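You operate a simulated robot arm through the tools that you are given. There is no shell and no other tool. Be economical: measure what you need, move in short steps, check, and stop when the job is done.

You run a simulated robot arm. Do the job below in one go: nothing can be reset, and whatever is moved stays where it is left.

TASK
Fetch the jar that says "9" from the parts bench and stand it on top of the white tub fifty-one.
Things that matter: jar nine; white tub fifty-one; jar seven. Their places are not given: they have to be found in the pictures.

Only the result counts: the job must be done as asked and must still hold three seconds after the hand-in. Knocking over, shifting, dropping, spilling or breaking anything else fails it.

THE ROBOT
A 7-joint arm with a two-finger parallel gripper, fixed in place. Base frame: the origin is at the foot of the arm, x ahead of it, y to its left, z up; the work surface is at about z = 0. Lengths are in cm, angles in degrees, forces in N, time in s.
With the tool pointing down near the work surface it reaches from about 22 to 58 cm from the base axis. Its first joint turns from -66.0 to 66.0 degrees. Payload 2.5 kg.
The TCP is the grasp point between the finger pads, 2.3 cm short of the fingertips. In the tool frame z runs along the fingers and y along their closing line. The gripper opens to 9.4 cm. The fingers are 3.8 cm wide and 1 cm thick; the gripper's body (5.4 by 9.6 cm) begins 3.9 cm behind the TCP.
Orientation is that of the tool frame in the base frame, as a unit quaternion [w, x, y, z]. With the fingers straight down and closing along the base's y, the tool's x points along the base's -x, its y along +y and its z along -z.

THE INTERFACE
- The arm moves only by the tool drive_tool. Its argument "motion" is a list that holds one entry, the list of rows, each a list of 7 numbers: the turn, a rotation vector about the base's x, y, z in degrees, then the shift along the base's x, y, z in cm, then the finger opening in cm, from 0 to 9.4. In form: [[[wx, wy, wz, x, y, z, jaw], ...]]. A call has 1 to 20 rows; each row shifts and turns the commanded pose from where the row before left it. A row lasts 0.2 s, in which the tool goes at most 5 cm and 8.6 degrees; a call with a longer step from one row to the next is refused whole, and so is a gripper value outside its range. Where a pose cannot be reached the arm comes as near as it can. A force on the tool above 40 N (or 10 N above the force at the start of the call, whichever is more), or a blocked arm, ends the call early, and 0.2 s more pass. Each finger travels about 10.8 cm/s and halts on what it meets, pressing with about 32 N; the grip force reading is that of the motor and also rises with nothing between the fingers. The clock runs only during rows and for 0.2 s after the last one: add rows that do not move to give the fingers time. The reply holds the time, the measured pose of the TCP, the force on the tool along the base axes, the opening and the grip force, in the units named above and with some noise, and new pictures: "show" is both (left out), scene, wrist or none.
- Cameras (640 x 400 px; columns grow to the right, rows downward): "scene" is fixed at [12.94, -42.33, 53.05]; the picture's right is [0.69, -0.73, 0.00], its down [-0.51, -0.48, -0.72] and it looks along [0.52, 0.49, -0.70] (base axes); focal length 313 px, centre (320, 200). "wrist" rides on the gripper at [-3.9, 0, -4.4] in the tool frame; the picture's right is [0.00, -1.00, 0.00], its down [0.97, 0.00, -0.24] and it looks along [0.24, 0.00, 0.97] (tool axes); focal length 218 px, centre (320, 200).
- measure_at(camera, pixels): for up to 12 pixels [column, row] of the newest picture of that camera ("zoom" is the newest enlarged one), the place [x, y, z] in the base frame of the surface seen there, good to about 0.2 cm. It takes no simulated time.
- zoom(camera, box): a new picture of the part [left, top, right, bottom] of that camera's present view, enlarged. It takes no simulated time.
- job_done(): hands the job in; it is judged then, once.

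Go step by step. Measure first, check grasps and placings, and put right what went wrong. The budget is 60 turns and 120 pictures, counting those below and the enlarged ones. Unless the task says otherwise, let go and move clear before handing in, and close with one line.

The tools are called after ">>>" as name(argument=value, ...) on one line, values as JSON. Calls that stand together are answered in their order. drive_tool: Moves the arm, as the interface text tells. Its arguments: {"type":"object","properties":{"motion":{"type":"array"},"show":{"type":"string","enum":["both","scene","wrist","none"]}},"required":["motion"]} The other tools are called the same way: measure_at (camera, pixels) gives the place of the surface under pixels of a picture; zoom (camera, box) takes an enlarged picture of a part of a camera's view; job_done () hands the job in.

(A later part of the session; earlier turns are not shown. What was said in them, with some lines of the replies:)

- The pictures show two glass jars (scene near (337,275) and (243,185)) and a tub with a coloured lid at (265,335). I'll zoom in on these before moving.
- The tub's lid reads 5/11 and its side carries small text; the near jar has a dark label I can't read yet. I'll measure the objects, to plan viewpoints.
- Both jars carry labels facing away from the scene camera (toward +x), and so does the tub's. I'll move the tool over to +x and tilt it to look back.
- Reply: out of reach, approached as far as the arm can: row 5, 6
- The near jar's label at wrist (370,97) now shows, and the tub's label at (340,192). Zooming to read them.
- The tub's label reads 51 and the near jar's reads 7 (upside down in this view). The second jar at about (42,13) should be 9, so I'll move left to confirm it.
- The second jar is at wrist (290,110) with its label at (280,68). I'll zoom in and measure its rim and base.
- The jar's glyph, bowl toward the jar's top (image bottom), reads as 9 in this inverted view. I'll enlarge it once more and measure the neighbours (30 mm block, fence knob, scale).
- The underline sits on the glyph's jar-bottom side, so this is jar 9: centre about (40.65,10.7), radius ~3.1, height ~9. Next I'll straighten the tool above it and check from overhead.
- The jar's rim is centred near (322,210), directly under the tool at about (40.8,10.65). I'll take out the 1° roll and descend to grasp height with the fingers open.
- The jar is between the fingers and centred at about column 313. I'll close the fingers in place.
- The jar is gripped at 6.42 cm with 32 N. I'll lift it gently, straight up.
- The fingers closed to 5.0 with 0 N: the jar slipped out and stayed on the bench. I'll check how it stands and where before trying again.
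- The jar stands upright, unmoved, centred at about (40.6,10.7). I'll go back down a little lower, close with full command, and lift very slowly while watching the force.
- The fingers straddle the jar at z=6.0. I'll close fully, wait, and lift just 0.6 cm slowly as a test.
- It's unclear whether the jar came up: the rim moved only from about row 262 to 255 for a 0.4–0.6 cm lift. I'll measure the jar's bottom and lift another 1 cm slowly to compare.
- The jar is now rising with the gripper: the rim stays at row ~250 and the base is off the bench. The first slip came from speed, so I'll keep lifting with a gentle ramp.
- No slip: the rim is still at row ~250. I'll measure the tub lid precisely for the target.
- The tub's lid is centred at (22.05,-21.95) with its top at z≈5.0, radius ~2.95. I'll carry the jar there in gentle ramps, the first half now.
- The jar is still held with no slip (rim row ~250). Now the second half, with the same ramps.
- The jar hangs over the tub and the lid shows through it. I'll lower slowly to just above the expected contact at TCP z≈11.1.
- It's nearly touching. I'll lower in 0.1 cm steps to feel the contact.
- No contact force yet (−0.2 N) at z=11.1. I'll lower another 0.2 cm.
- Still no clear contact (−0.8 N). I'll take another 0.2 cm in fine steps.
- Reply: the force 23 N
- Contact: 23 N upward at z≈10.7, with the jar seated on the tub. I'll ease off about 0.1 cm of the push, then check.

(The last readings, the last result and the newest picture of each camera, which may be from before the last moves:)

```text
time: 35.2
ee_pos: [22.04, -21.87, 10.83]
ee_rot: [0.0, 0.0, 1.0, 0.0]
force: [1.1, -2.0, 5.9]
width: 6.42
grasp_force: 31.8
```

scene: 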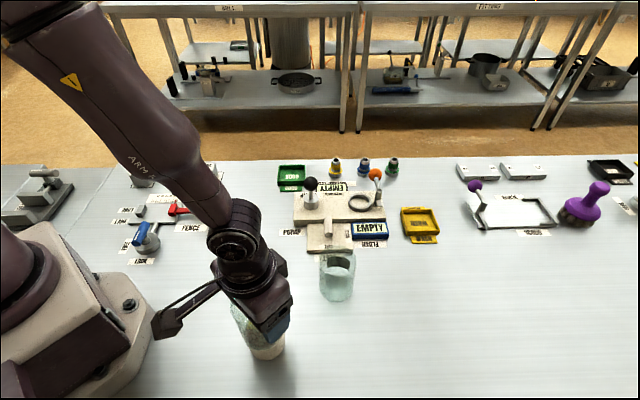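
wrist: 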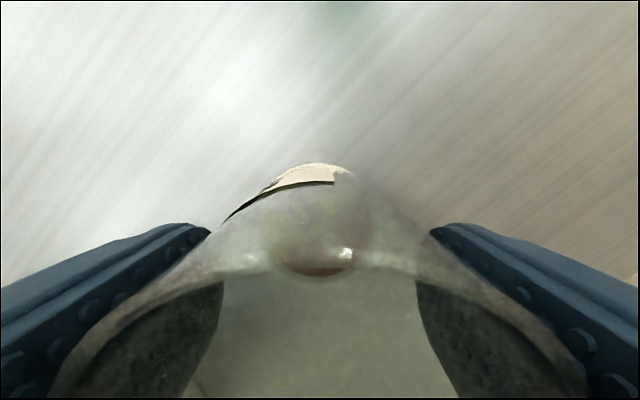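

About 6 N of contact is left, which is good. I'll open the fingers slowly and evenly.

>>> drive_tool(motion=[[[0, 0, 0, 0, 0, 0.01, 6.4], [0, 0, 0, 0, 0, 0, 6.6], [0, 0, 0, 0, 0, 0, 6.9], [0, 0, 0, 0, 0, 0, 7.4], [0, 0, 0, 0, 0, 0, 8.2], [0, 0, 0, 0, 0, 0, 9.0], [0, 0, 0, 0, 0, 0, 9.4], [0, 0, 0, 0, 0, 0, 9.4]]])

>>> zoom(camera="scene", box=[225, 275, 325, 375])

```text
time: 37.0
ee_pos: [22.05, -22.03, 10.92]
ee_rot: [0.0, 0.0, 1.0, 0.0]
force: [0.8, 0.5, -0.4]
width: 9.39
grasp_force: 0.1
```

scene: 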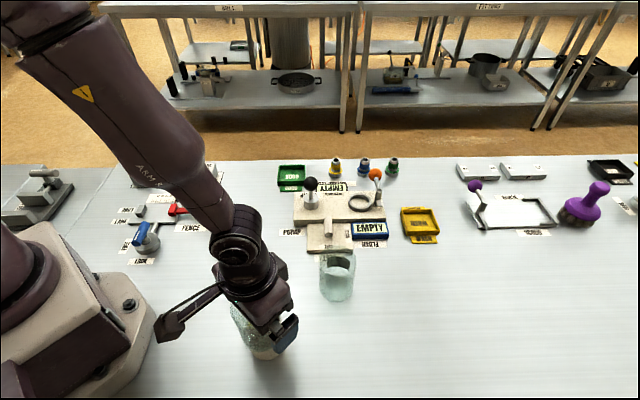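
wrist: 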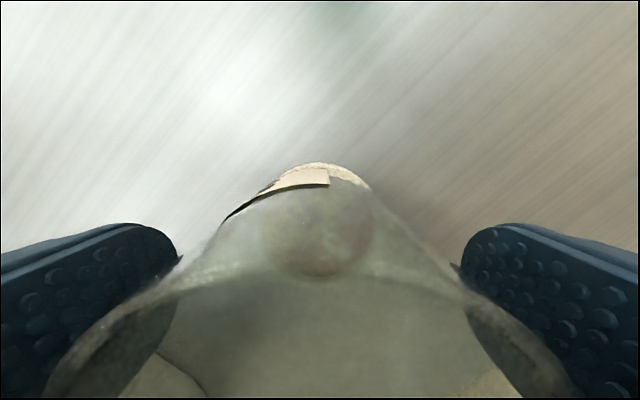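

```text
4.00 times, centred on (275, 325) of scene
```

zoom: 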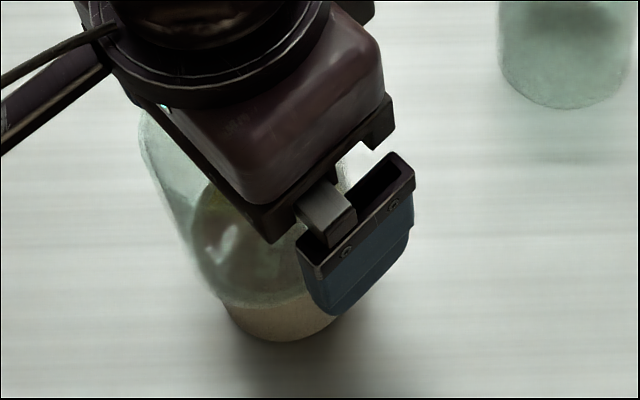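

The fingers are open and the jar is standing. I'll rise straight up, slowly at first.

>>> drive_tool(motion=[[[0, 0, 0, 0, 0, 0.3, 9.4], [0, 0, 0, 0, 0, 0.7, 9.4], [0, 0, 0, 0, 0, 1, 9.4], [0, 0, 0, 0, 0, 1.5, 9.4], [0, 0, 0, 0, 0, 2, 9.4], [0, 0, 0, 0, 0, 2, 9.4], [0, 0, 0, 0, 0, 2, 9.4], [0, 0, 0, 0, 0, 2, 9.4], [0, 0, 0, 0, 0, 1, 9.4], [0, 0, 0, 3, 2, 0, 9.4], [0, 0, 0, 4, 3, 0, 9.4], [0, 0, 0, 3, 2, 0, 9.4], [0, 0, 0, 0, 0, 0, 9.4]]])

>>> zoom(camera="scene", box=[200, 260, 320, 380])

```text
time: 39.8
ee_pos: [31.88, -15.06, 23.23]
ee_rot: [0.0, 0.0, 1.0, 0.0]
force: [-0.6, 0.3, -1.0]
width: 9.37
grasp_force: 0.1
```

scene: 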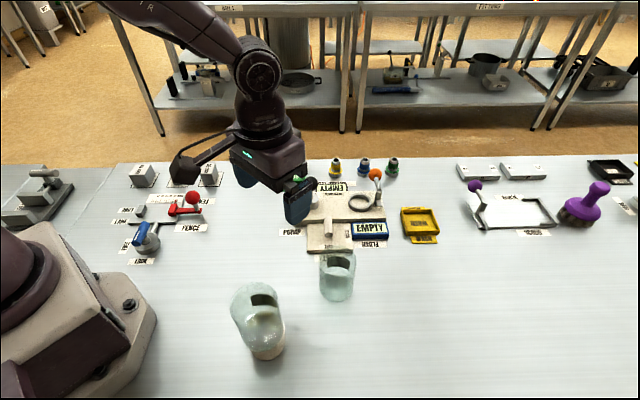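
wrist: 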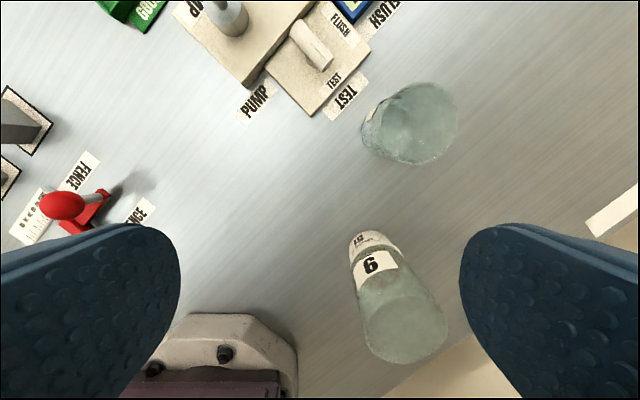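

```text
3.33 times, centred on (260, 320) of scene
```

zoom: 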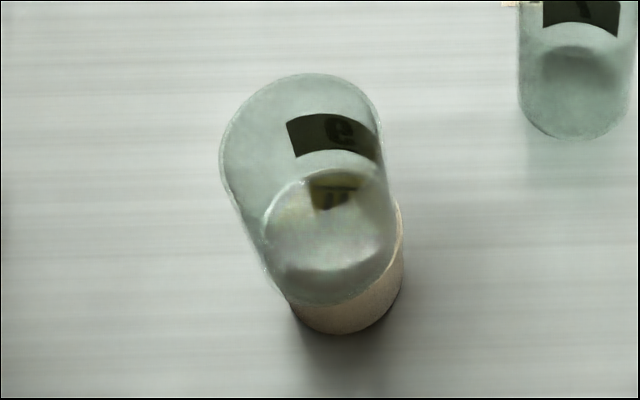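

The jar, with the label reading 9 upside down, stands upright on tub 51, and jar 7 is untouched. I'll wait a moment to confirm it stays put.

>>> drive_tool(motion=[[[0, 0, 0, 0, 0, 0, 9.4], [0, 0, 0, 0, 0, 0, 9.4], [0, 0, 0, 0, 0, 0, 9.4], [0, 0, 0, 0, 0, 0, 9.4], [0, 0, 0, 0, 0, 0, 9.4], [0, 0, 0, 0, 0, 0, 9.4], [0, 0, 0, 0, 0, 0, 9.4], [0, 0, 0, 0, 0, 0, 9.4], [0, 0, 0, 0, 0, 0, 9.4], [0, 0, 0, 0, 0, 0, 9.4]]], show="scene")

>>> zoom(camera="scene", box=[200, 260, 320, 380])

```text
time: 42.0
ee_pos: [31.84, -15.08, 23.15]
ee_rot: [0.0, 0.0, 1.0, 0.0]
force: [-0.7, -0.1, -0.1]
width: 9.41
grasp_force: 0.1
```

scene: 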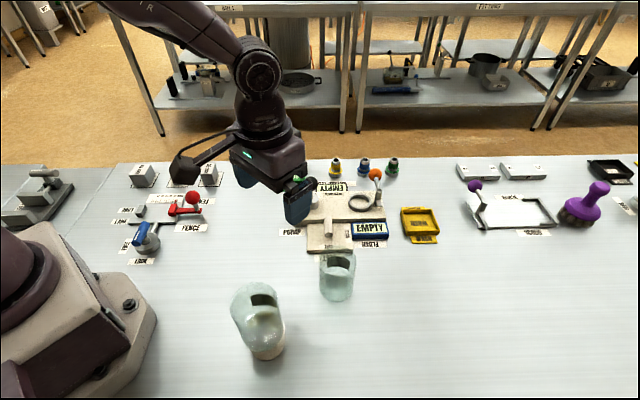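

```text
3.33 times, centred on (260, 320) of scene
```

zoom: 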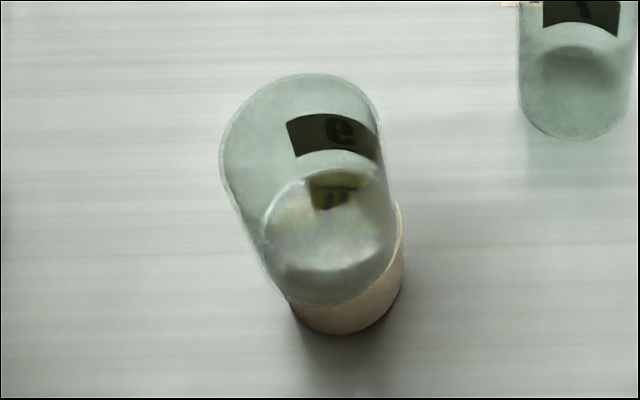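

The picture is unchanged after 2 s, so the jar is stable on the tub. I'm handing the job in.

>>> job_done()

```text
The job is handed in.
```

Jar 9 is standing upright on top of white tub 51, and it had not moved two seconds after the gripper let go and moved clear. My first lift was too fast and the jar slipped from the grip, but it stayed upright on the bench. Jar 7 and everything else on the bench look undisturbed.
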